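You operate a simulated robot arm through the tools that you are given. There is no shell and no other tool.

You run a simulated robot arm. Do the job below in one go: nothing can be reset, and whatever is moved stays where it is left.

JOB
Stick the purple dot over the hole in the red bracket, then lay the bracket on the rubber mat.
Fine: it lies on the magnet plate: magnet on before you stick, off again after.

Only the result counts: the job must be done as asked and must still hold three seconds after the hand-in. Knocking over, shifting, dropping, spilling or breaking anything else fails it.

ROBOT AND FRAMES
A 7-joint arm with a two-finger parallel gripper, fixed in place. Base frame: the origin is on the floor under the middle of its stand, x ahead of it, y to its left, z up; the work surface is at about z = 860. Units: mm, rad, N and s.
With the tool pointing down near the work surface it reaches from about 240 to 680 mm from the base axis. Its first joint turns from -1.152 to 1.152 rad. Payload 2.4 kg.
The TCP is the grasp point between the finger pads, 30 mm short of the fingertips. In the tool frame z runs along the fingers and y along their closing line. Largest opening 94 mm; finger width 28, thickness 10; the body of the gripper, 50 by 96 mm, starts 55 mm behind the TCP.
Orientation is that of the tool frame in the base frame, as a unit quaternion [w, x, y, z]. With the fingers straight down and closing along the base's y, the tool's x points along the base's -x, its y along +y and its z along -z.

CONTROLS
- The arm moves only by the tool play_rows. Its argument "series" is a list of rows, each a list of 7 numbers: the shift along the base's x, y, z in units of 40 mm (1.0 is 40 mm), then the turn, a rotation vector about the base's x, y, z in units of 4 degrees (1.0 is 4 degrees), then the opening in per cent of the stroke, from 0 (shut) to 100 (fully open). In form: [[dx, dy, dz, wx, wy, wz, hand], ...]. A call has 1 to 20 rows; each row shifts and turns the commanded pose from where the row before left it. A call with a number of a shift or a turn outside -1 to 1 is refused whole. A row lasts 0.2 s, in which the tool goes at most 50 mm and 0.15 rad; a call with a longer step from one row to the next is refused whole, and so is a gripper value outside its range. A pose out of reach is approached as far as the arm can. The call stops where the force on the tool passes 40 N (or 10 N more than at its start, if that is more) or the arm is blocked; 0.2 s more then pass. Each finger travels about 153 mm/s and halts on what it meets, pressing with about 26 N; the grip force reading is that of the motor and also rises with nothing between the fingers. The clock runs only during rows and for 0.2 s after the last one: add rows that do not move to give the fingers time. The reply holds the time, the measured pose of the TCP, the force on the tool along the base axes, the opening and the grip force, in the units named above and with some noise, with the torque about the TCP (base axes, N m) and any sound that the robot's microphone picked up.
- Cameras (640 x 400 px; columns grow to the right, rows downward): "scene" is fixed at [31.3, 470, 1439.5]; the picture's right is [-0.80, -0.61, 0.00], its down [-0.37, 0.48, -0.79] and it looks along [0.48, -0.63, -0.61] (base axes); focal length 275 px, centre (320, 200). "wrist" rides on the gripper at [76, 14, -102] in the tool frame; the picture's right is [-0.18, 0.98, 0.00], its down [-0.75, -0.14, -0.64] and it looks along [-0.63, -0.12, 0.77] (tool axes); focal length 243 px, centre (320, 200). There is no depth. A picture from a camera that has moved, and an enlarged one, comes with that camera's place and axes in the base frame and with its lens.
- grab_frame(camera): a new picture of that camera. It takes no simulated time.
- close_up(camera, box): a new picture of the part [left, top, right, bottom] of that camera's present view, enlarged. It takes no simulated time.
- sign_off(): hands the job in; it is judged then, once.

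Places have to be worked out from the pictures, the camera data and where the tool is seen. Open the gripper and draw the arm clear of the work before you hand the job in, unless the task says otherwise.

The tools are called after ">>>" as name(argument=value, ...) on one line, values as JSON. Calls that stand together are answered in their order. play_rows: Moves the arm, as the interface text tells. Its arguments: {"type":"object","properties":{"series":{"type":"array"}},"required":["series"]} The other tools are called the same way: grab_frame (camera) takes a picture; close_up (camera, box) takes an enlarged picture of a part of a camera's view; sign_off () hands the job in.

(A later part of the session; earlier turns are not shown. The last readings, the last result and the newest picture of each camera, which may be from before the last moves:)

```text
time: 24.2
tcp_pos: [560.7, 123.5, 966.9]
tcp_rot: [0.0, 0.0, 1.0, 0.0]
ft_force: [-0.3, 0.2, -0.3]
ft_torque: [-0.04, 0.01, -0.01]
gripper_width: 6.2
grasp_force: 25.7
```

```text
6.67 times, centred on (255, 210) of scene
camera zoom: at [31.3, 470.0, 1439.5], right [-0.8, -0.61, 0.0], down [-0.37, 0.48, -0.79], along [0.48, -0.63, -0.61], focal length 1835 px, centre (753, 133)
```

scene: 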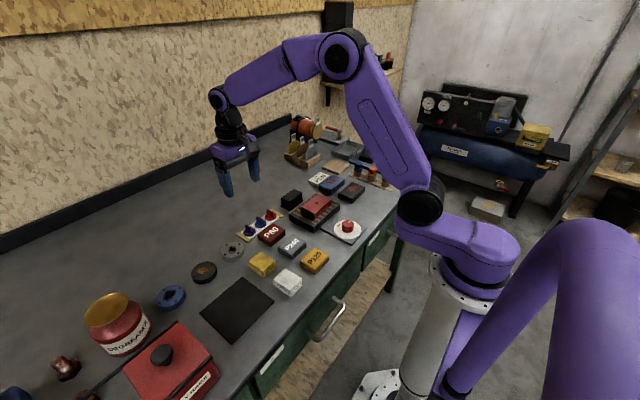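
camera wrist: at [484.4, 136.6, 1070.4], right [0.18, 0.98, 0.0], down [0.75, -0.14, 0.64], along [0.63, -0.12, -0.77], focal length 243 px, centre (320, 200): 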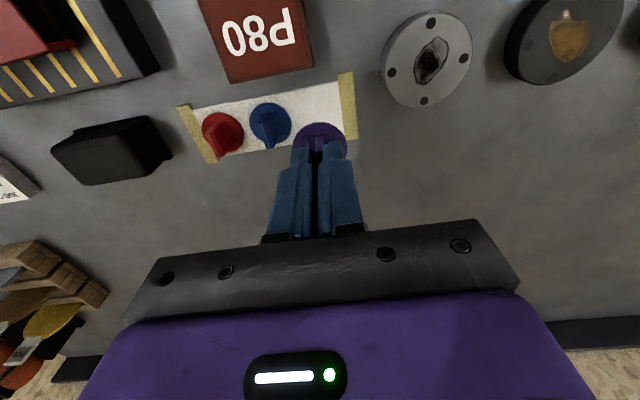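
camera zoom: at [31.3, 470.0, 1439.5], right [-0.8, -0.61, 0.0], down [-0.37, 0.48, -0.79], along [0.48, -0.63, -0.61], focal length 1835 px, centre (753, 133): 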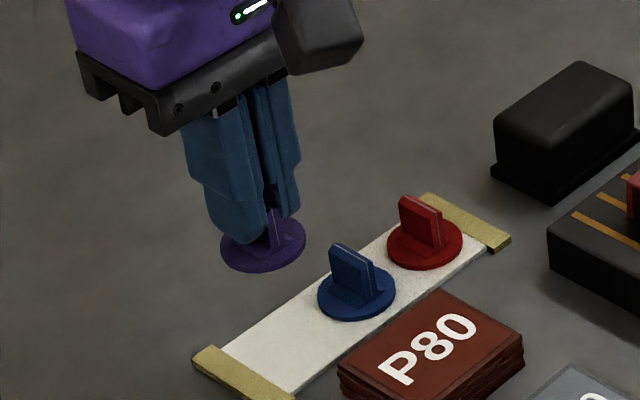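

The dot is off the strip and held level. I rise and carry it to a viewing spot over the bracket.

>>> play_rows(series=[[0, 0, 0.8, 0, 0, 0, 0], [0, 0, 0.9, 0, 0, 0, 0], [-0.3, -0.44, 0.6, 0, 0, 0, 0], [-0.4, -0.6, 0.4, 0, 0, 0, 0], [-0.48, -0.74, 0.3, 0, 0, 0, 0], [-0.48, -0.74, 0.1, 0, 0, 0, 0], [-0.48, -0.74, 0, 0, 0, 0, 0], [-0.48, -0.74, 0, 0, 0, 0, 0], [-0.47, -0.74, 0, 0, 0, 0, 0], [0, 0, 0, 0, 0, 0, 0]])

>>> grab_frame(camera="wrist")

>>> close_up(camera="wrist", box=[240, 30, 400, 150])

>>> grab_frame(camera="scene")

```text
time: 26.4
tcp_pos: [434.9, -66.1, 1088.4]
tcp_rot: [0.0, 0.0, 1.0, 0.0]
ft_force: [-0.6, 0.6, -0.3]
ft_torque: [-0.01, -0.02, 0.0]
gripper_width: 6.4
grasp_force: 25.8
```

```text
taken
camera wrist: at [358.8, -52.0, 1192.7], right [0.18, 0.98, 0.0], down [0.75, -0.14, 0.64], along [0.63, -0.12, -0.77], focal length 243 px, centre (320, 200)
```

wrist: 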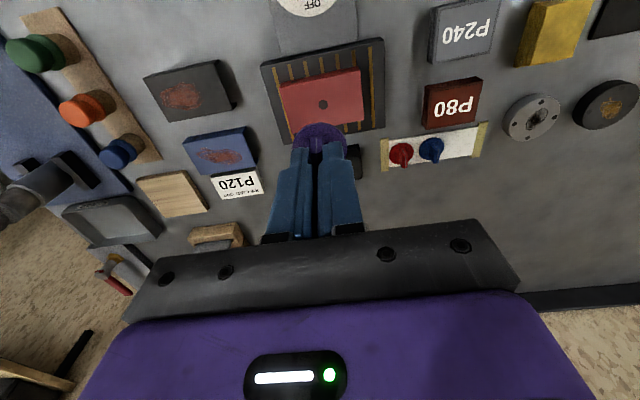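

```text
3.33 times, centred on (320, 90) of wrist
camera zoom: at [358.8, -52.0, 1192.7], right [0.18, 0.98, 0.0], down [0.75, -0.14, 0.64], along [0.63, -0.12, -0.77], focal length 809 px, centre (320, 567)
```

zoom: 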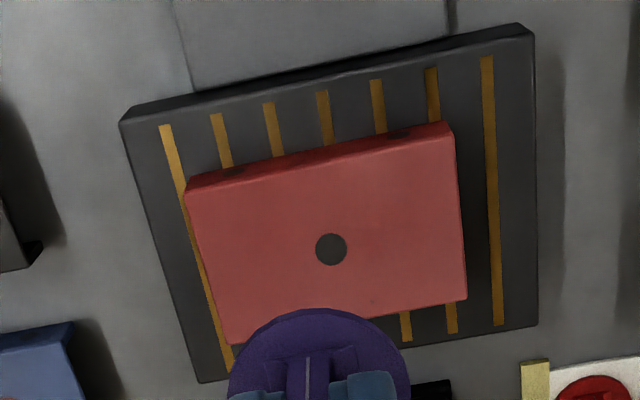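

```text
taken
```

scene: 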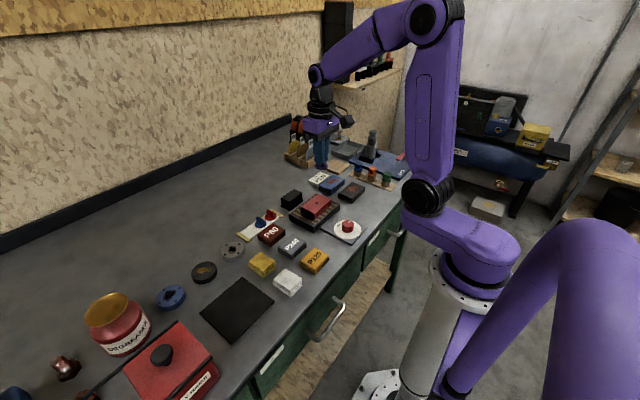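

The hole is at about (454.3, -65.7) with the bracket spanning x 425–482, y -110…-20, square to the base axes. I check how the dot sits in the hand.

>>> close_up(camera="wrist", box=[280, 110, 360, 170])

>>> close_up(camera="scene", box=[290, 120, 350, 220])

```text
6.67 times, centred on (320, 140) of wrist
camera zoom: at [358.8, -52.0, 1192.7], right [0.18, 0.98, 0.0], down [0.75, -0.14, 0.64], along [0.63, -0.12, -0.77], focal length 1618 px, centre (320, 600)
```

zoom: 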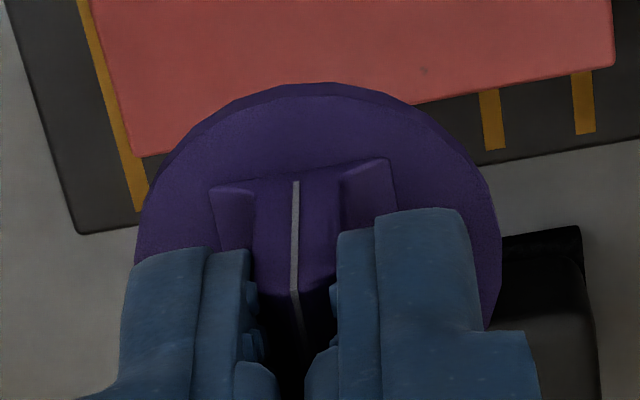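

```text
4.00 times, centred on (320, 170) of scene
camera zoom: at [31.3, 470.0, 1439.5], right [-0.8, -0.6, 0.0], down [-0.37, 0.48, -0.79], along [0.48, -0.63, -0.61], focal length 1101 px, centre (320, 320)
```

zoom: 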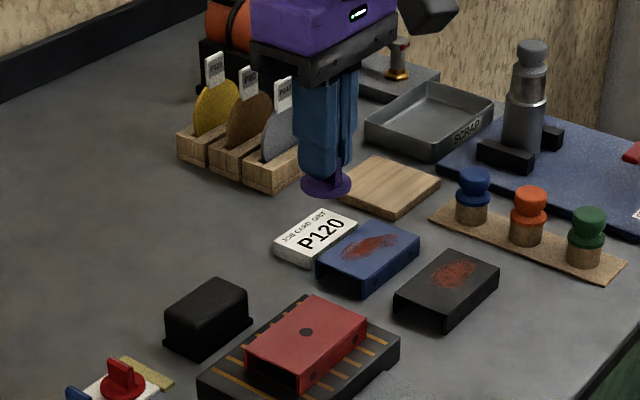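

The dot sits level, centred within a millimetre of the TCP, its underside about 43 mm below it. I move it over the hole and lower to about 10 mm above the bracket.

>>> play_rows(series=[[0.1, 0, -0.66, 0, 0, 0, 0], [0.1, 0, -0.66, 0, 0, 0, 0], [0.1, 0, -0.66, 0, 0, 0, 0], [0.1, 0, -0.66, 0, 0, 0, 0], [0.1, 0.005, -0.66, 0, 0, 0, 0], [0, 0, 0, 0, 0, 0, 0]])

>>> close_up(camera="wrist", box=[240, 60, 400, 180])

>>> close_up(camera="scene", box=[285, 175, 345, 235])

```text
time: 27.8
tcp_pos: [456.5, -66.0, 958.0]
tcp_rot: [0.0, 0.0, 1.0, 0.0]
ft_force: [-0.2, -0.5, 0.2]
ft_torque: [-0.01, 0.01, 0.0]
gripper_width: 6.4
grasp_force: 26.3
```

```text
3.33 times, centred on (320, 120) of wrist
camera zoom: at [379.7, -53.1, 1062.4], right [0.18, 0.98, 0.0], down [0.75, -0.14, 0.64], along [0.63, -0.12, -0.77], focal length 809 px, centre (320, 467)
```

zoom: 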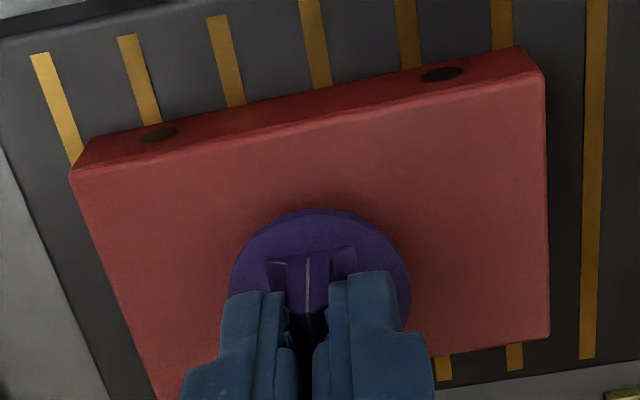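

```text
6.67 times, centred on (315, 205) of scene
camera zoom: at [31.4, 470.0, 1439.5], right [-0.8, -0.61, 0.0], down [-0.37, 0.48, -0.79], along [0.48, -0.63, -0.61], focal length 1835 px, centre (353, 167)
```

zoom: 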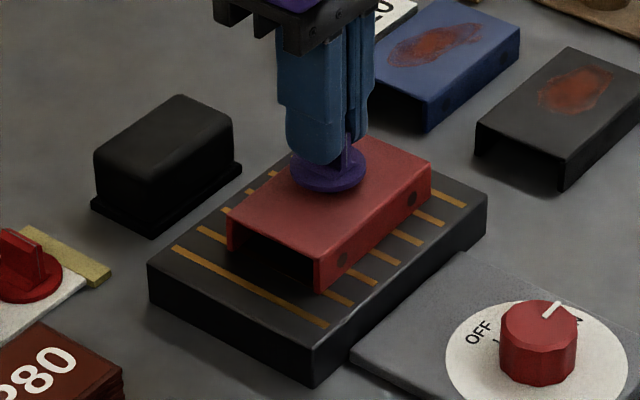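

The dot hovers roughly 10 mm above the hole's spot, aligned within about 1 mm. I go down in small steps and watch for contact force.

>>> play_rows(series=[[-0.01, 0.015, -0.1, 0, 0, 0, 0], [0, 0, -0.05, 0, 0, 0, 0], [0, 0, 0, 0, 0, 0, 0]])

>>> close_up(camera="scene", box=[290, 180, 340, 225])

>>> close_up(camera="wrist", box=[240, 60, 400, 180])

```text
time: 28.6
tcp_pos: [456.9, -65.3, 951.4]
tcp_rot: [0.0, 0.0, 1.0, 0.0]
ft_force: [-0.5, 0.0, -0.7]
ft_torque: [0.01, 0.0, 0.0]
gripper_width: 6.2
grasp_force: 26.1
```

```text
8.89 times, centred on (315, 202) of scene
camera zoom: at [31.3, 470.0, 1439.5], right [-0.8, -0.61, 0.0], down [-0.37, 0.48, -0.79], along [0.48, -0.63, -0.61], focal length 2446 px, centre (364, 178)
```

zoom: 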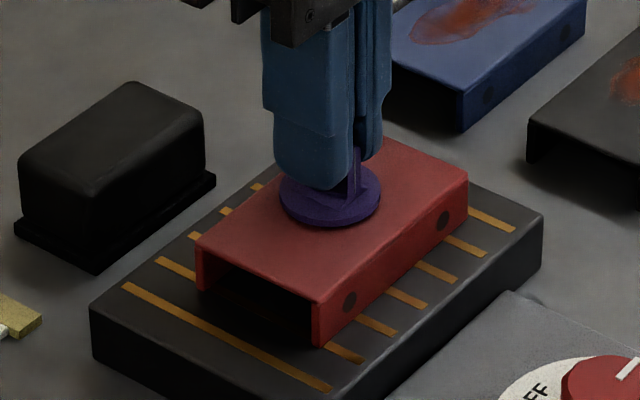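

```text
3.33 times, centred on (320, 120) of wrist
camera zoom: at [379.6, -52.5, 1056.3], right [0.18, 0.98, 0.0], down [0.75, -0.14, 0.64], along [0.63, -0.12, -0.77], focal length 809 px, centre (320, 467)
```

zoom: 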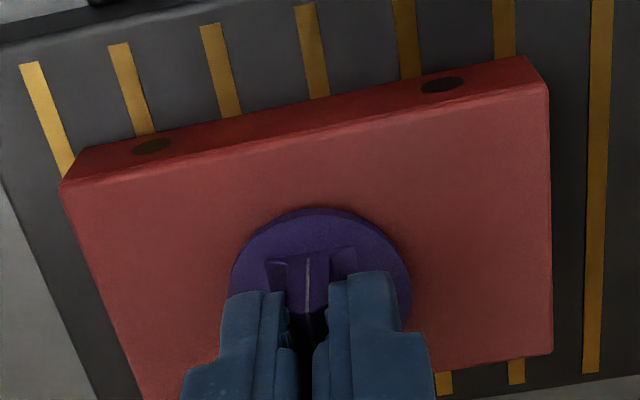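

Still free (no force). Continuing down in small steps.

>>> play_rows(series=[[0, 0, -0.05, 0, 0, 0, 0], [0, 0, -0.05, 0, 0, 0, 0], [0, 0, 0, 0, 0, 0, 0]])

>>> play_rows(series=[[0, 0, -0.025, 0, 0, 0, 0], [0, 0, -0.025, 0, 0, 0, 0], [0, 0, 0, 0, 0, 0, 0]])

```text
time: 29.4
tcp_pos: [456.7, -64.5, 947.5]
tcp_rot: [0.002, 0.001, 1.0, 0.0]
ft_force: [-2.0, -4.1, 27.2]
ft_torque: [-0.14, 0.09, 0.04]
gripper_width: 6.3
grasp_force: 25.8
```

```text
time: 30.2
tcp_pos: [457.0, -64.7, 945.5]
tcp_rot: [0.001, 0.0, 1.0, 0.0]
ft_force: [-0.7, -5.7, 27.0]
ft_torque: [-0.17, -0.04, 0.01]
gripper_width: 6.6
grasp_force: 26.3
```

Contact: about 27 N pressing the dot onto the bracket. I hold a second to let it stick and look.

>>> play_rows(series=[[0, 0, 0, 0, 0, 0, 0], [0, 0, 0, 0, 0, 0, 0], [0, 0, 0, 0, 0, 0, 0], [0, 0, 0, 0, 0, 0, 0], [0, 0, 0, 0, 0, 0, 0]])

>>> close_up(camera="scene", box=[290, 180, 340, 225])

>>> close_up(camera="wrist", box=[240, 60, 400, 180])

```text
time: 31.4
tcp_pos: [456.4, -65.4, 945.5]
tcp_rot: [0.001, 0.0, 1.0, -0.001]
ft_force: [3.0, -8.3, 19.8]
ft_torque: [-0.2, -0.19, 0.0]
gripper_width: 6.5
grasp_force: 26.3
```

```text
8.89 times, centred on (315, 202) of scene
camera zoom: at [31.2, 469.8, 1439.6], right [-0.8, -0.6, 0.0], down [-0.37, 0.48, -0.79], along [0.48, -0.63, -0.61], focal length 2446 px, centre (364, 178)
```

zoom: 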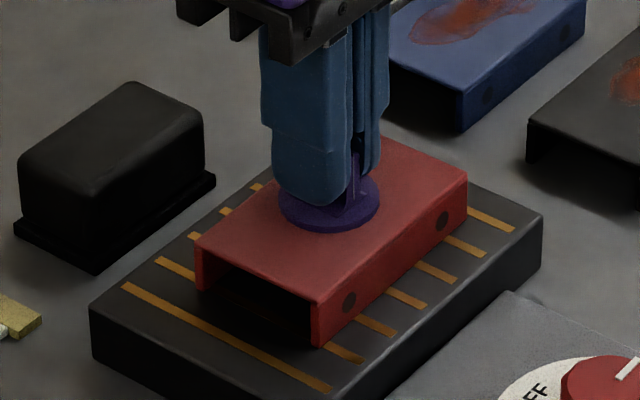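

```text
3.33 times, centred on (320, 120) of wrist
camera zoom: at [379.8, -52.0, 1049.8], right [0.18, 0.98, 0.0], down [0.75, -0.14, 0.64], along [0.63, -0.12, -0.77], focal length 809 px, centre (320, 467)
```

zoom: 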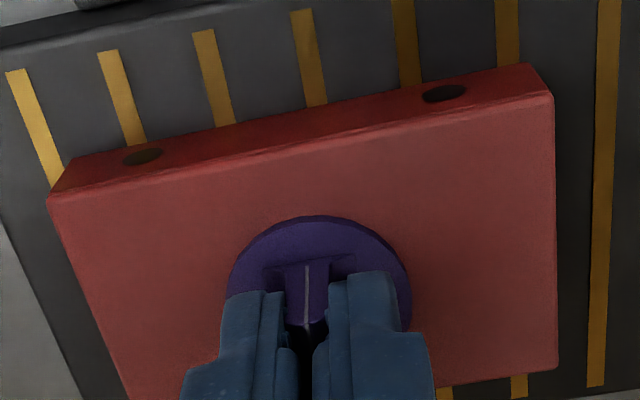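

The dot sits flat on the bracket over the hole's spot. I open the fingers and rise straight up, then inspect.

>>> play_rows(series=[[0, 0, 0, 0, 0, 0, 20], [0, 0, 0, 0, 0, 0, 40], [0, 0, 0, 0, 0, 0, 45], [0, 0, 0.3, 0, 0, 0, 45], [0, 0, 0.6, 0, 0, 0, 45], [0, 0, 0.8, 0, 0, 0, 60], [-0.4, 0, 0.8, 0, 0, 0, 80], [-0.1, 0, 0.5, 0, 0, 0, 80], [0, 0, 0, 0, 0, 0, 80]])

>>> close_up(camera="scene", box=[290, 180, 340, 225])

>>> close_up(camera="wrist", box=[220, 0, 420, 150])

>>> grab_frame(camera="wrist")

```text
time: 33.4
tcp_pos: [436.7, -64.1, 1065.9]
tcp_rot: [0.0, 0.001, 1.0, 0.0]
ft_force: [0.3, 0.4, -0.5]
ft_torque: [-0.04, 0.02, 0.02]
gripper_width: 75.1
grasp_force: 0.0
```

```text
8.89 times, centred on (315, 202) of scene
camera zoom: at [31.3, 470.0, 1439.5], right [-0.8, -0.61, 0.0], down [-0.37, 0.48, -0.79], along [0.48, -0.63, -0.61], focal length 2446 px, centre (364, 178)
```

zoom: 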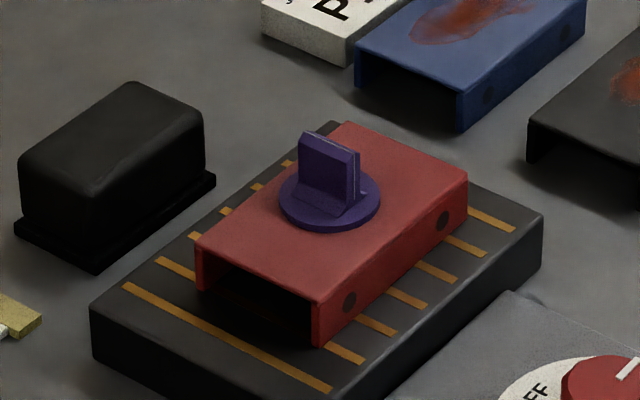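

```text
2.67 times, centred on (320, 75) of wrist
camera zoom: at [361.0, -51.6, 1169.2], right [0.18, 0.98, 0.0], down [0.75, -0.14, 0.64], along [0.63, -0.12, -0.77], focal length 647 px, centre (320, 533)
```

zoom: 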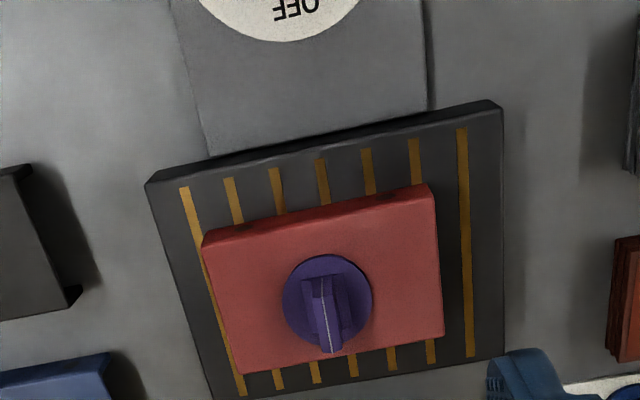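

```text
taken
camera wrist: at [361.0, -51.6, 1169.2], right [0.18, 0.98, 0.0], down [0.75, -0.14, 0.64], along [0.63, -0.12, -0.77], focal length 243 px, centre (320, 200)
```

wrist: 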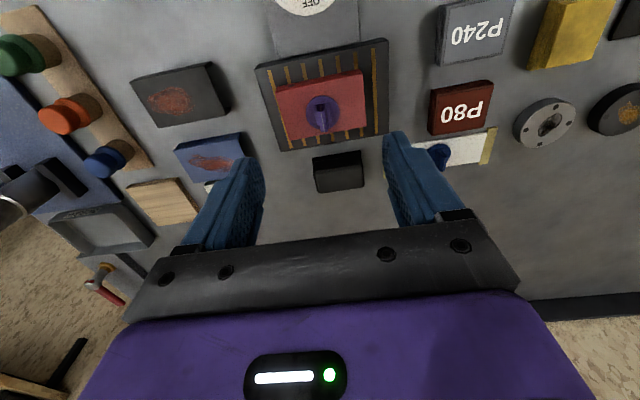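

The purple dot lies centred over the hole, fully covering it, and the bracket did not move. Now I go back to the knob, pre-turned -45°, to switch the magnet off.

>>> play_rows(series=[[-0.22, 0.008, -0.169, 0, 0, -1, 70], [-0.22, 0.008, -0.169, 0, 0, -1, 70], [-0.22, 0.008, -0.169, 0, 0, -1, 70], [-0.22, 0.008, -0.169, 0, 0, -1, 70], [-0.22, 0.008, -0.169, 0, 0, -1, 70], [-0.22, 0.008, -0.169, 0, 0, -1, 70], [-0.22, 0.008, -0.169, 0, 0, -1, 70], [-0.22, 0.008, -0.169, 0, 0, -1, 70], [-0.22, 0.008, -0.169, 0, 0, -1, 70], [-0.22, 0.008, -0.169, 0, 0, -1, 70], [-0.22, 0.008, -0.169, 0, 0, -1, 70], [-0.22, 0.008, -0.169, 0, 0, -0.25, 70], [0, 0, 0, 0, 0, 0, 70]])

>>> close_up(camera="wrist", box=[220, 60, 420, 200])

```text
time: 36.2
tcp_pos: [330.1, -61.6, 984.1]
tcp_rot: [0.001, 0.383, 0.924, 0.001]
ft_force: [-0.4, -0.2, -0.9]
ft_torque: [0.02, 0.01, -0.03]
gripper_width: 65.7
grasp_force: 0.0
```

```text
2.86 times, centred on (320, 130) of wrist
camera zoom: at [286.1, 1.2, 1088.5], right [0.83, 0.56, 0.0], down [0.43, -0.63, 0.64], along [0.36, -0.53, -0.77], focal length 693 px, centre (320, 400)
```

zoom: 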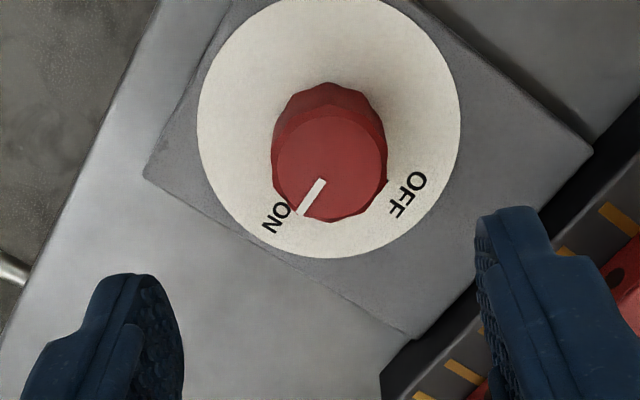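

Knob still at ON. I shift (+1, +2.4) mm to centre on it and descend around it.

>>> play_rows(series=[[0.025, 0.06, -0.4, 0, 0, 0, 70], [0, 0, -0.5, 0, 0, 0, 70], [0, 0, -0.5, 0, 0, 0, 70], [0, 0, -0.4, 0, 0, 0, 70], [0, 0, -0.28, 0, 0, 0, 70], [0, 0, 0, 0, 0, 0, 70]])

>>> close_up(camera="wrist", box=[220, 60, 420, 240])

```text
time: 37.6
tcp_pos: [329.8, -61.1, 902.4]
tcp_rot: [-0.001, 0.383, 0.924, 0.0]
ft_force: [0.4, -0.1, 0.2]
ft_torque: [0.0, 0.04, 0.03]
gripper_width: 65.9
grasp_force: 0.1
```

```text
2.22 times, centred on (320, 150) of wrist
camera zoom: at [286.5, 3.2, 1006.3], right [0.82, 0.57, 0.0], down [0.43, -0.63, 0.64], along [0.36, -0.53, -0.77], focal length 539 px, centre (320, 311)
```

zoom: 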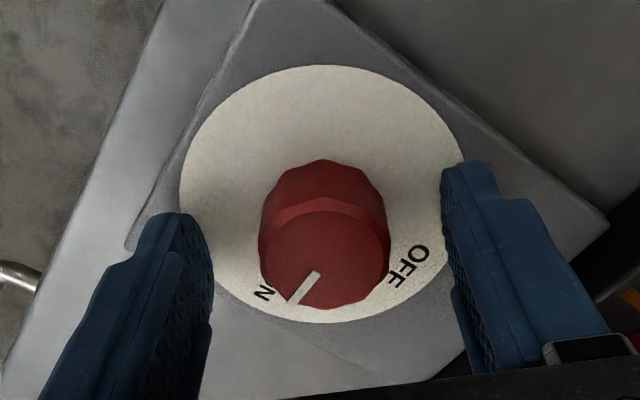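

Nearly centred; I nudge 1 mm along the closing line and close on the knob.

>>> play_rows(series=[[0.02, 0.015, -0.03, 0, 0, 0, 70], [0, 0, 0, 0, 0, 0, 45], [0, 0, 0, 0, 0, 0, 20], [0, 0, 0, 0, 0, 0, 0], [0, 0, 0, 0, 0, 0, 0]])

>>> close_up(camera="wrist", box=[220, 60, 420, 240])

```text
time: 38.8
tcp_pos: [332.0, -60.0, 899.9]
tcp_rot: [-0.001, 0.384, 0.924, 0.001]
ft_force: [-9.8, -18.3, -4.8]
ft_torque: [-0.16, -0.09, -0.04]
gripper_width: 33.4
grasp_force: 44.7
```

```text
2.22 times, centred on (320, 150) of wrist
camera zoom: at [287.6, 3.7, 1005.0], right [0.83, 0.56, 0.0], down [0.43, -0.63, 0.64], along [0.36, -0.53, -0.77], focal length 539 px, centre (320, 311)
```

zoom: 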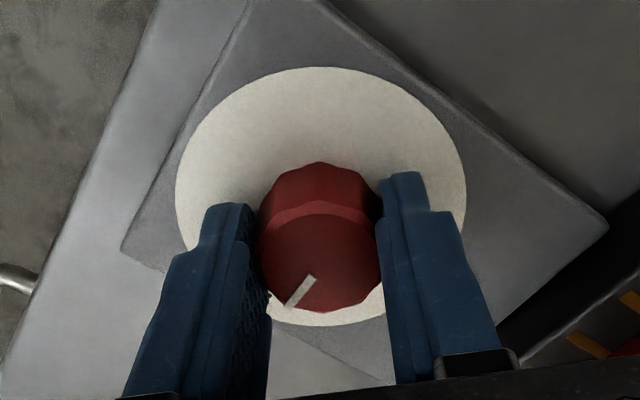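

Gripped. I ease back a touch and turn counter-clockwise, first 32°.

>>> play_rows(series=[[-0.015, -0.015, 0, 0, 0, 0, 0], [0, 0, 0, 0, 0, 1, 0], [0, 0, 0, 0, 0, 1, 0], [0, 0, 0, 0, 0, 1, 0], [0, 0, 0, 0, 0, 1, 0], [0, 0, 0, 0, 0, 1, 0], [0, 0, 0, 0, 0, 1, 0], [0, 0, 0, 0, 0, 1, 0], [0, 0, 0, 0, 0, 1, 0]])

>>> close_up(camera="wrist", box=[220, 60, 420, 240])

```text
time: 39.8
tcp_pos: [331.2, -59.6, 900.6]
tcp_rot: [0.001, 0.292, 0.956, 0.0]
ft_force: [-4.9, -4.4, 9.5]
ft_torque: [-0.91, -0.22, -0.03]
gripper_width: 33.6
grasp_force: 44.5
stopped in row 4: the force on the tool passed its limit at 43 N (the readings are from after the stop); the commanded pose is now the measured one
```

```text
2.22 times, centred on (320, 150) of wrist
camera zoom: at [275.9, -5.8, 1004.6], right [0.7, 0.71, 0.0], down [0.55, -0.54, 0.64], along [0.46, -0.45, -0.77], focal length 539 px, centre (320, 311)
```

zoom: 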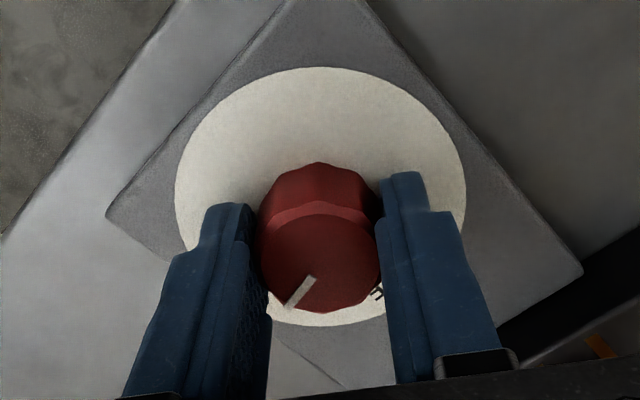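

A momentary side load tripped the stop at 43 N, now relaxed; the knob has followed 11°. I continue in shorter pieces.

>>> play_rows(series=[[0, 0, 0, 0, 0, 0.8, 0], [0, 0, 0, 0, 0, 0.8, 0], [0, 0, 0, 0, 0, 0.8, 0], [0, 0, 0, 0, 0, 0.8, 0], [0, 0, 0, 0, 0, 0.8, 0], [0, 0, 0, 0, 0, 0, 0]])

```text
time: 41.2
tcp_pos: [332.7, -59.6, 900.2]
tcp_rot: [0.001, 0.156, 0.988, 0.0]
ft_force: [-10.8, -11.4, 36.1]
ft_torque: [-0.82, 0.62, -0.04]
gripper_width: 33.4
grasp_force: 45.0
```

Load is building again (36 N up, some sideways), so I relieve it with a small lift and shift while continuing.

>>> play_rows(series=[[-0.01, -0.01, 0.02, 0, 0, 0, 0], [0, 0, 0, 0, 0, 0, 0]])

>>> play_rows(series=[[0, 0, 0, 0, 0, 0.8, 0], [0, 0, 0, 0, 0, 0.8, 0], [0, 0, 0, 0, 0, 0.8, 0], [0, 0, 0, 0, 0, 0.8, 0], [0, 0, 0, 0, 0, 0.8, 0], [0, 0, 0, 0, 0, 0, 0]])

>>> close_up(camera="wrist", box=[220, 60, 420, 240])

```text
time: 41.8
tcp_pos: [330.9, -59.7, 899.8]
tcp_rot: [0.001, 0.156, 0.988, 0.0]
ft_force: [-8.3, -6.8, 4.7]
ft_torque: [-1.03, -0.79, -0.02]
gripper_width: 33.4
grasp_force: 44.9
```

```text
time: 43.2
tcp_pos: [330.4, -60.9, 901.1]
tcp_rot: [0.0, 0.018, 1.0, 0.0]
ft_force: [3.1, -15.0, -25.6]
ft_torque: [-0.17, 0.7, -0.06]
gripper_width: 33.2
grasp_force: 45.1
```

```text
2.22 times, centred on (320, 150) of wrist
camera zoom: at [255.1, -43.9, 1005.3], right [0.22, 0.98, 0.0], down [0.75, -0.17, 0.64], along [0.63, -0.14, -0.77], focal length 539 px, centre (320, 311)
```

zoom: 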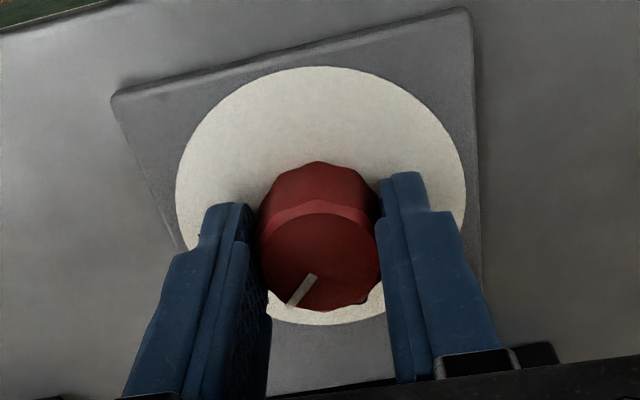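

Now at about -2° and turning well. Continuing the remaining 47°.

>>> play_rows(series=[[0, -0.005, -0.005, 0, 0, 0.8, 0], [0, 0, 0, 0, 0, 0.8, 0], [0, 0, 0, 0, 0, 0.8, 0], [0, 0, 0, 0, 0, 0.8, 0], [0, 0, 0, 0, 0, 0.8, 0], [0, 0, 0, 0, 0, 0.8, 0], [0, 0, 0, 0, 0, 0, 0]])

```text
time: 44.8
tcp_pos: [331.7, -59.9, 901.3]
tcp_rot: [0.001, -0.149, 0.989, 0.0]
ft_force: [-3.9, -22.6, 12.2]
ft_torque: [-0.72, 0.63, -0.01]
gripper_width: 32.9
grasp_force: 45.0
```

At +17°. Easing 0.4 mm in -y and finishing the turn (28° more).

>>> play_rows(series=[[0, -0.01, 0, 0, 0, 0.8, 0], [0, 0, 0, 0, 0, 0.8, 0], [0, 0, 0, 0, 0, 0.8, 0], [0, 0, 0, 0, 0, 0.8, 0], [0, 0, 0, 0, 0, 0, 0]])

>>> play_rows(series=[[0, 0, 0, 0, 0, 0.8, 0], [0, 0, 0, 0, 0, 0.8, 0], [0, 0, 0, 0, 0, 0.8, 0], [0, 0, 0, 0, 0, 0.8, 0], [0, 0, 0, 0, 0, 0.6, 0], [0, 0, 0, 0, 0, 0, 0]])

>>> close_up(camera="wrist", box=[220, 60, 420, 240])

```text
time: 45.5
tcp_pos: [331.2, -60.8, 902.0]
tcp_rot: [0.001, -0.209, 0.978, 0.0]
ft_force: [-4.7, -3.6, 5.7]
ft_torque: [-0.08, -0.19, 0.0]
gripper_width: 33.2
grasp_force: 45.1
stopped in row 3: the force on the tool passed its limit at 41 N (the readings are from after the stop); the commanded pose is now the measured one
```

```text
time: 46.9
tcp_pos: [332.5, -60.1, 900.4]
tcp_rot: [0.002, -0.336, 0.942, -0.001]
ft_force: [-7.1, -15.3, 35.5]
ft_torque: [-0.13, 0.29, -0.12]
gripper_width: 33.2
grasp_force: 45.0
```

```text
2.22 times, centred on (320, 150) of wrist
camera zoom: at [263.6, -98.2, 1004.9], right [-0.48, 0.88, 0.0], down [0.67, 0.37, 0.64], along [0.57, 0.31, -0.76], focal length 539 px, centre (320, 311)
```

zoom: 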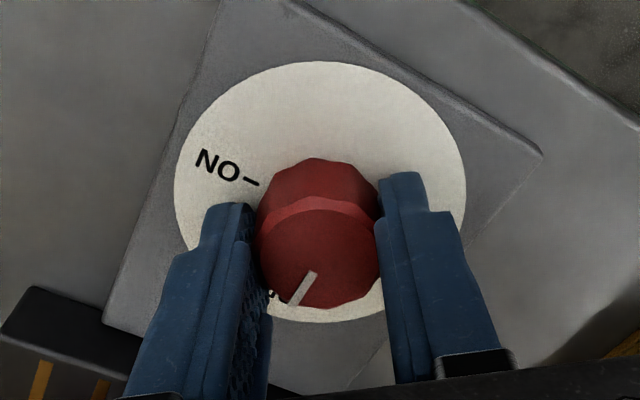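

At 39°; 6° more to reach OFF. I relieve the vertical load and finish.

>>> play_rows(series=[[-0.01, -0.01, 0.02, 0, 0, 0.4, 0], [0, 0, 0, 0, 0, 0.5, 0], [0, 0, 0, 0, 0, 0.6, 0], [0, 0, 0, 0, 0, 0, 0]])

>>> close_up(camera="wrist", box=[220, 60, 420, 240])

```text
time: 47.9
tcp_pos: [331.3, -59.4, 901.8]
tcp_rot: [0.001, -0.387, 0.922, 0.0]
ft_force: [6.8, -0.1, -22.3]
ft_torque: [0.69, 0.02, -0.65]
gripper_width: 33.5
grasp_force: 45.2
```

```text
2.22 times, centred on (320, 150) of wrist
camera zoom: at [268.4, -105.4, 1005.5], right [-0.57, 0.82, 0.0], down [0.63, 0.44, 0.64], along [0.53, 0.37, -0.77], focal length 539 px, centre (320, 311)
```

zoom: 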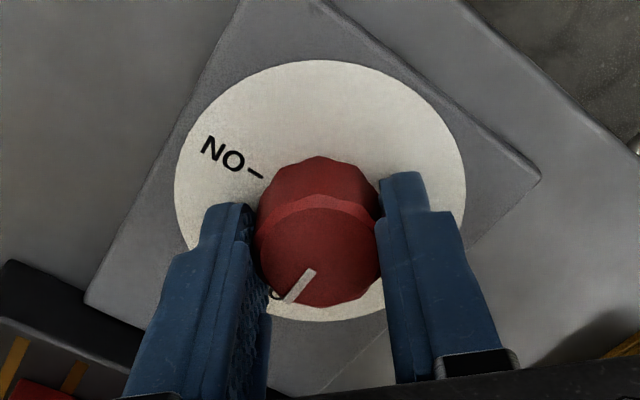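

The turn is complete (45.5°) and a torque of -0.65 N·m shows the knob is against its OFF stop. I open, rise and inspect.

>>> play_rows(series=[[0, 0, 0, 0, 0, 0, 30], [0, 0, 0, 0, 0, 0, 60], [0, 0, 0, 0, 0, 0, 70], [0, 0, 0.5, 0, 0, 0, 70], [0, 0, 0.8, 0, 0, 0, 70], [0, 0, 0.8, 0, 0, 0, 70], [0, 0, 0, 0, 0, 0, 70]])

>>> close_up(camera="wrist", box=[220, 60, 420, 200])

>>> close_up(camera="scene", box=[280, 170, 380, 250])

```text
time: 49.5
tcp_pos: [332.6, -60.7, 987.2]
tcp_rot: [0.0, -0.386, 0.922, 0.0]
ft_force: [0.3, -0.1, 0.4]
ft_torque: [0.02, 0.02, -0.03]
gripper_width: 65.6
grasp_force: 0.1
```

```text
2.86 times, centred on (320, 130) of wrist
camera zoom: at [268.4, -106.6, 1090.5], right [-0.57, 0.82, 0.0], down [0.63, 0.44, 0.64], along [0.53, 0.37, -0.77], focal length 693 px, centre (320, 400)
```

zoom: 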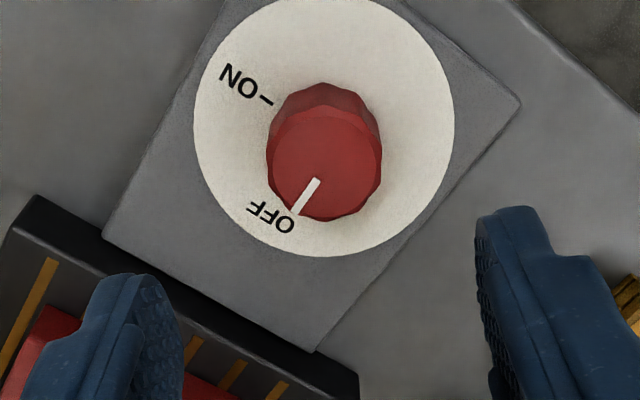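

```text
5.00 times, centred on (330, 210) of scene
camera zoom: at [31.3, 470.0, 1439.5], right [-0.8, -0.61, 0.0], down [-0.37, 0.48, -0.79], along [0.48, -0.63, -0.61], focal length 1376 px, centre (270, 150)
```

zoom: 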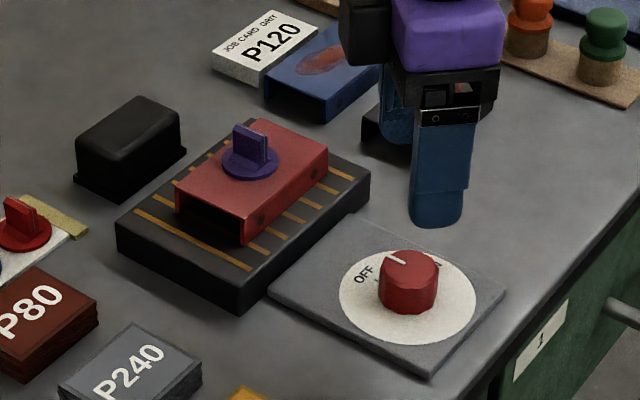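

The knob is back at OFF and the dot sits upright on the bracket. Now I rise, turn the hand to +90° (closing along x, across the bracket's two flanges) and move above the bracket.

>>> play_rows(series=[[0, 0, 0.44, 0, 0, 1, 90], [0, 0, 0.44, 0, 0, 1, 90], [0.3, 0, 0.44, 0, 0, 1, 90], [0.3, -0.013, 0, 0, 0, 1, 90], [0.3, -0.013, 0, 0, 0, 1, 90], [0.3, -0.013, 0, 0, 0, 1, 90], [0.3, -0.013, 0, 0, 0, 1, 90], [0.3, -0.013, 0, 0, 0, 1, 90], [0.3, -0.013, 0, 0, 0, 1, 90], [0.3, -0.013, 0, 0, 0, 1, 90], [0.3, -0.013, 0, 0, 0, 1, 90], [0.33, -0.013, 0, 0, 0, 0.15, 90], [0, 0, 0, 0, 0, 0, 90]])

>>> grab_frame(camera="wrist")

>>> close_up(camera="wrist", box=[220, 50, 420, 200])

```text
time: 52.3
tcp_pos: [451.3, -64.6, 1039.6]
tcp_rot: [-0.001, 0.708, -0.707, -0.001]
ft_force: [0.6, -0.9, 0.6]
ft_torque: [-0.01, 0.01, 0.02]
gripper_width: 84.7
grasp_force: 0.1
```

```text
taken
camera wrist: at [437.7, -141.9, 1143.7], right [-0.98, 0.18, 0.0], down [0.14, 0.75, 0.64], along [0.12, 0.63, -0.77], focal length 243 px, centre (320, 200)
```

wrist: 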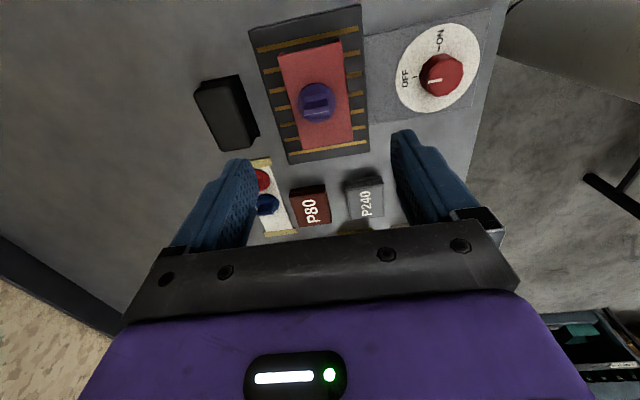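

```text
2.67 times, centred on (320, 125) of wrist
camera zoom: at [437.7, -141.9, 1143.7], right [-0.98, 0.18, 0.0], down [0.14, 0.75, 0.64], along [0.12, 0.63, -0.77], focal length 647 px, centre (320, 400)
```

zoom: 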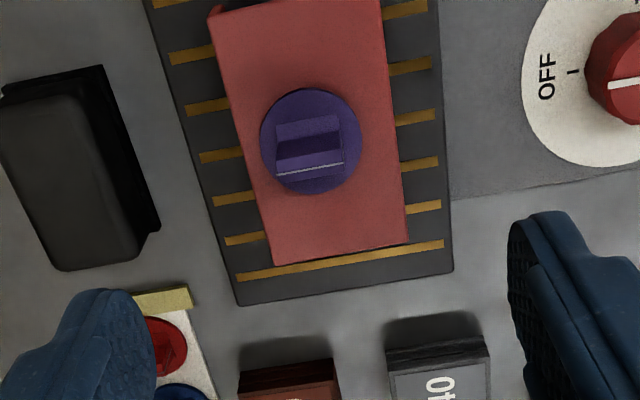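

Here the bracket's centre comes out at (452.5, -66) and the hand is within a millimetre of it. I descend to z≈945 with fingers wide and check from the scene camera.

>>> play_rows(series=[[0.02, 0, -0.5, 0, 0, 0, 90], [0, 0, -0.6, 0, 0, 0, 90], [0, 0, -0.6, 0, 0, 0, 90], [0, 0, -0.5, 0, 0, 0, 90], [0, 0, -0.15, 0, 0, 0, 90], [0, 0, 0, 0, 0, 0, 90]])

>>> grab_frame(camera="wrist")

>>> close_up(camera="scene", box=[270, 160, 370, 240])

```text
time: 53.7
tcp_pos: [456.1, -63.9, 944.6]
tcp_rot: [0.001, -0.707, 0.707, 0.0]
ft_force: [1.0, -0.1, 0.1]
ft_torque: [0.01, -0.02, 0.01]
gripper_width: 84.5
grasp_force: 0.1
```

```text
taken
camera wrist: at [440.0, -141.3, 1048.1], right [-0.98, 0.18, 0.0], down [0.14, 0.75, 0.64], along [0.12, 0.63, -0.77], focal length 243 px, centre (320, 200)
```

wrist: 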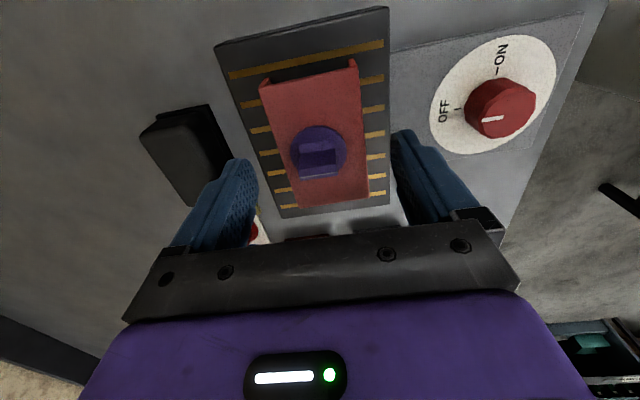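

```text
5.00 times, centred on (320, 200) of scene
camera zoom: at [31.3, 470.0, 1439.5], right [-0.8, -0.61, 0.0], down [-0.37, 0.48, -0.79], along [0.48, -0.63, -0.61], focal length 1376 px, centre (320, 200)
```

zoom: 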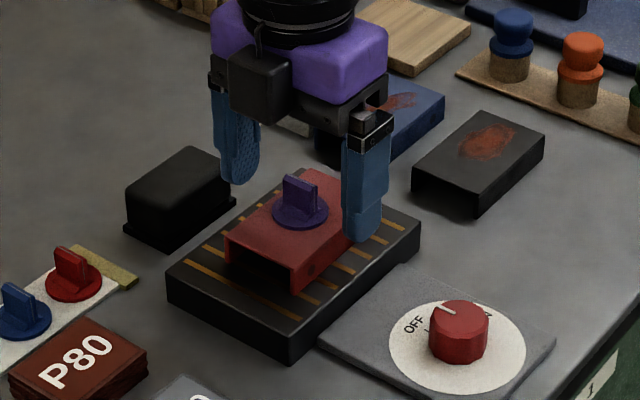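

The hand sits about 1.8 mm too far in +x; I correct it and descend with the fingers beside the flanges to z≈921.

>>> play_rows(series=[[-0.045, 0, -0.1, 0, 0, 0, 90], [0, 0, -0.2, 0, 0, 0, 90], [0, 0, -0.2, 0, 0, 0, 90], [0, 0, -0.09, 0, 0, 0, 90], [0, 0, 0, 0, 0, 0, 90]])

>>> grab_frame(camera="wrist")

>>> close_up(camera="scene", box=[280, 165, 360, 230])

```text
time: 54.9
tcp_pos: [452.4, -63.8, 921.9]
tcp_rot: [-0.001, 0.707, -0.707, 0.0]
ft_force: [0.6, 0.5, 0.4]
ft_torque: [0.0, 0.02, -0.01]
gripper_width: 84.7
grasp_force: 0.0
```

```text
taken
camera wrist: at [438.0, -141.7, 1024.1], right [-0.98, 0.18, 0.0], down [0.14, 0.75, 0.64], along [0.12, 0.63, -0.77], focal length 243 px, centre (320, 200)
```

wrist: 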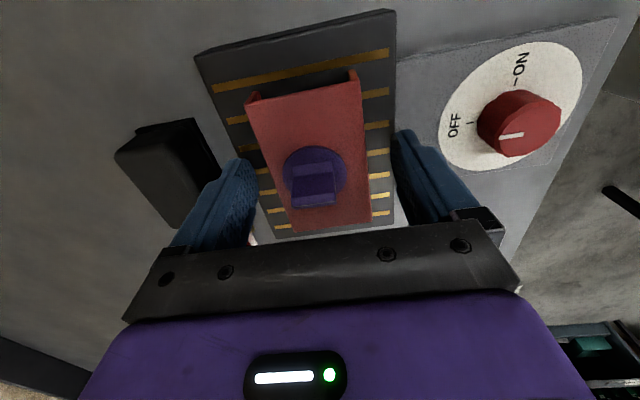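

```text
6.15 times, centred on (320, 198) of scene
camera zoom: at [31.3, 470.0, 1439.5], right [-0.8, -0.61, 0.0], down [-0.37, 0.48, -0.79], along [0.48, -0.63, -0.61], focal length 1694 px, centre (320, 215)
```

zoom: 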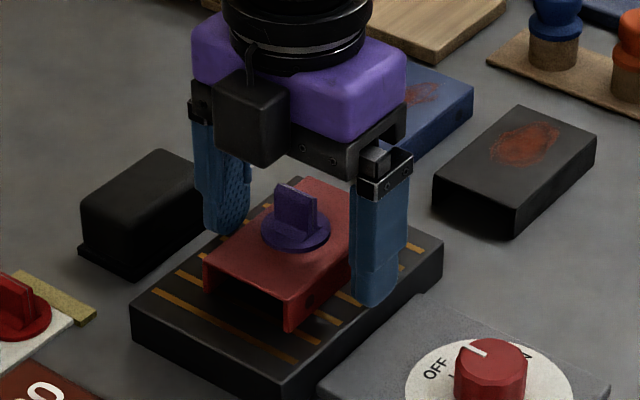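

Aligned with the bracket and clear of the fin. I close on the flanges.

>>> play_rows(series=[[0, 0, 0, 0, 0, 0, 75], [0, 0, 0, 0, 0, 0, 65], [0, 0, 0, 0, 0, 0, 55], [0, 0, 0, 0, 0, 0, 30], [0, 0, 0, 0, 0, 0, 0], [0, 0, 0, 0, 0, 0, 0]])

>>> close_up(camera="scene", box=[280, 165, 360, 230])

>>> close_up(camera="wrist", box=[200, 50, 440, 250])

```text
time: 56.3
tcp_pos: [452.5, -64.8, 920.7]
tcp_rot: [-0.001, 0.708, -0.707, 0.0]
ft_force: [0.7, -0.6, 1.1]
ft_torque: [0.0, 0.04, 0.06]
gripper_width: 54.9
grasp_force: 26.5
```

```text
6.15 times, centred on (320, 198) of scene
camera zoom: at [31.4, 470.0, 1439.5], right [-0.8, -0.61, 0.0], down [-0.37, 0.48, -0.79], along [0.48, -0.63, -0.61], focal length 1694 px, centre (320, 215)
```

zoom: 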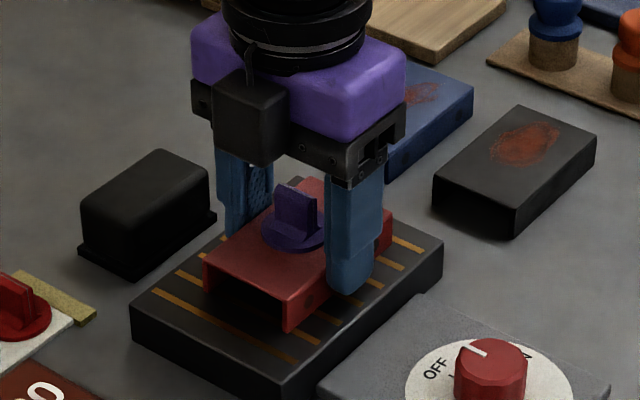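

```text
2.00 times, centred on (320, 150) of wrist
camera zoom: at [438.2, -141.6, 1024.3], right [-0.98, 0.18, 0.0], down [0.14, 0.75, 0.64], along [0.12, 0.63, -0.77], focal length 485 px, centre (320, 300)
```

zoom: 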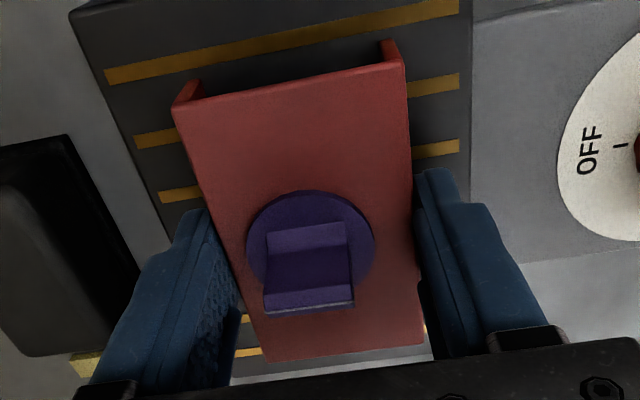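

Gripped at 54.9 mm with negligible side load. I lift slowly, watching that the magnet lets go.

>>> play_rows(series=[[0, 0, 0.05, 0, 0, 0, 0], [0, 0, 0.1, 0, 0, 0, 0], [0, 0, 0.2, 0, 0, 0, 0], [0, 0, 0.3, 0, 0, 0, 0], [0, 0, 0, 0, 0, 0, 0]])

>>> close_up(camera="scene", box=[280, 160, 360, 225])

```text
time: 57.5
tcp_pos: [453.1, -63.4, 947.8]
tcp_rot: [0.0, -0.707, 0.707, 0.001]
ft_force: [-0.4, 0.1, -2.8]
ft_torque: [0.01, -0.01, 0.03]
gripper_width: 54.8
grasp_force: 26.3
```

```text
6.15 times, centred on (320, 192) of scene
camera zoom: at [31.4, 470.0, 1439.5], right [-0.8, -0.61, 0.0], down [-0.37, 0.48, -0.79], along [0.48, -0.63, -0.61], focal length 1694 px, centre (320, 246)
```

zoom: 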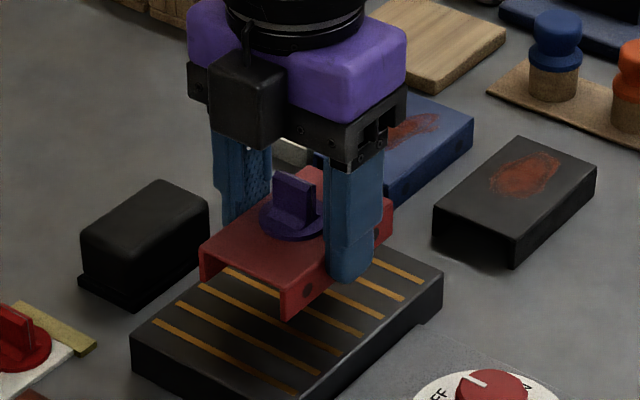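

The bracket came up freely (about 3 N) with the dot on it. I raise it and carry it over to the mat.

>>> play_rows(series=[[0, 0, 0.6, 0, 0, 0, 0], [0, 0, 0.8, 0, 0, 0, 0], [0, 0.2, 0.8, 0, 0, 0, 0], [-0.05, 0.5, 0.6, 0, 0, 0, 0], [-0.12, 0.7, 0.2, 0, 0, 0, 0], [-0.13, 0.75, 0, 0, 0, 0, 0], [-0.13, 0.75, 0, 0, 0, 0, 0], [-0.13, 0.75, 0, 0, 0, 0, 0], [-0.13, 0.75, 0, 0, 0, 0, 0], [-0.13, 0.75, 0, 0, 0, 0, 0], [-0.13, 0.75, 0, 0, 0, 0, 0], [-0.13, 0.75, 0, 0, 0, 0, 0], [-0.13, 0.75, 0, 0, 0, 0, 0], [-0.13, 0.75, 0, 0, 0, 0, 0], [-0.13, 0.75, 0, 0, 0, 0, 0], [0, 0.35, 0, 0, 0, 0, 0], [0, 0, 0, 0, 0, 0, 0]])

>>> grab_frame(camera="wrist")

>>> grab_frame(camera="scene")

```text
time: 61.1
tcp_pos: [392.4, 306.5, 1065.6]
tcp_rot: [-0.001, 0.707, -0.707, 0.0]
ft_force: [0.2, 0.0, -1.5]
ft_torque: [-0.02, -0.02, 0.0]
gripper_width: 54.7
grasp_force: 26.1
```

```text
taken
camera wrist: at [378.8, 228.7, 1170.3], right [-0.98, 0.18, 0.0], down [0.14, 0.75, 0.64], along [0.12, 0.63, -0.77], focal length 243 px, centre (320, 200)
```

wrist: 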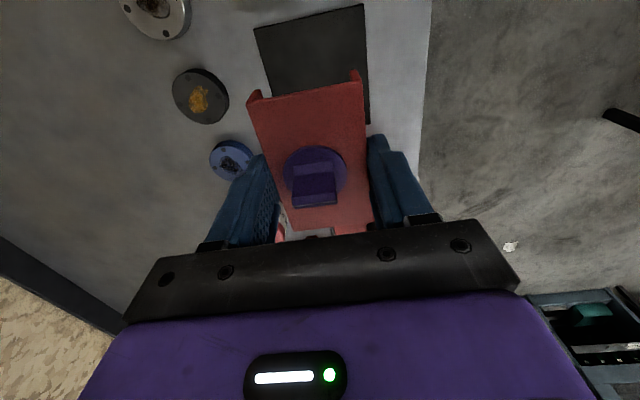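

```text
taken
```

scene: 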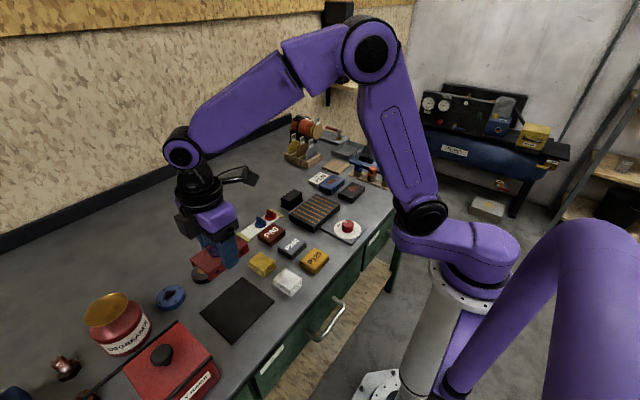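

The mat spans about x 337–450, y 240–364. I shift slightly to centre the bracket over (394, 302) and lower it to about 15 mm above.

>>> play_rows(series=[[0.04, -0.08, -0.5, 0, 0, 0, 0], [0, 0, -0.7, 0, 0, 0, 0], [0, 0, -0.7, 0, 0, 0, 0], [0, 0, -0.7, 0, 0, 0, 0], [0, 0, -0.6, 0, 0, 0, 0], [0, 0, -0.45, 0, 0, 0, 0], [0, 0, 0, 0, 0, 0, 0]])

>>> grab_frame(camera="wrist")

>>> close_up(camera="scene", box=[150, 210, 310, 350])

```text
time: 62.7
tcp_pos: [395.4, 301.0, 922.3]
tcp_rot: [-0.001, 0.707, -0.707, 0.0]
ft_force: [0.2, -0.2, -2.3]
ft_torque: [0.02, -0.02, 0.02]
gripper_width: 54.8
grasp_force: 25.5
```

```text
taken
camera wrist: at [380.7, 223.6, 1025.7], right [-0.98, 0.18, 0.0], down [0.14, 0.75, 0.64], along [0.12, 0.63, -0.77], focal length 243 px, centre (320, 200)
```

wrist: 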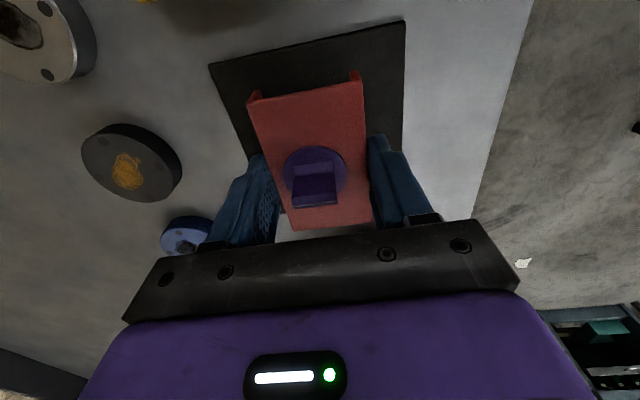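

```text
2.86 times, centred on (230, 280) of scene
camera zoom: at [31.4, 470.0, 1439.5], right [-0.8, -0.61, 0.0], down [-0.37, 0.48, -0.79], along [0.48, -0.63, -0.61], focal length 786 px, centre (577, -29)
```

zoom: 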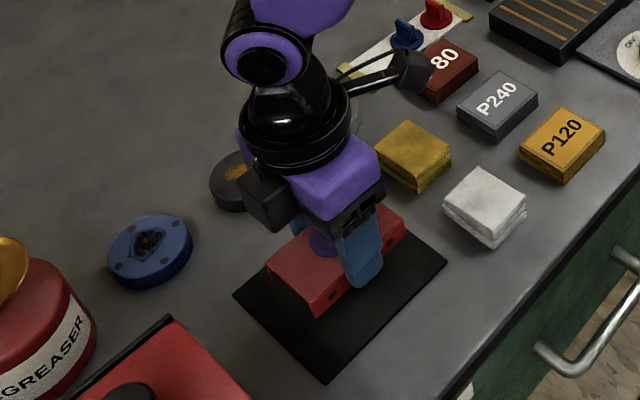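

The bracket is centred over the mat with room on all sides. I lower it in small steps until it touches.

>>> play_rows(series=[[0, 0.01, -0.2, 0, 0, 0, 0], [0, 0, -0.15, 0, 0, 0, 0], [0, 0, -0.1, 0, 0, 0, 0], [0, 0, 0, 0, 0, 0, 0]])

>>> play_rows(series=[[0, 0, -0.04, 0, 0, 0, 0], [0, 0, -0.04, 0, 0, 0, 0], [0, 0, 0, 0, 0, 0, 0]])

```text
time: 63.7
tcp_pos: [394.6, 304.3, 905.4]
tcp_rot: [0.002, -0.707, 0.707, 0.0]
ft_force: [-0.2, 0.2, -2.7]
ft_torque: [0.01, -0.03, 0.03]
gripper_width: 54.5
grasp_force: 26.4
```

```text
time: 64.5
tcp_pos: [393.6, 303.7, 900.3]
tcp_rot: [0.0, 0.707, -0.707, -0.001]
ft_force: [-0.6, -0.4, -3.0]
ft_torque: [0.03, 0.01, -0.02]
gripper_width: 54.8
grasp_force: 26.1
```

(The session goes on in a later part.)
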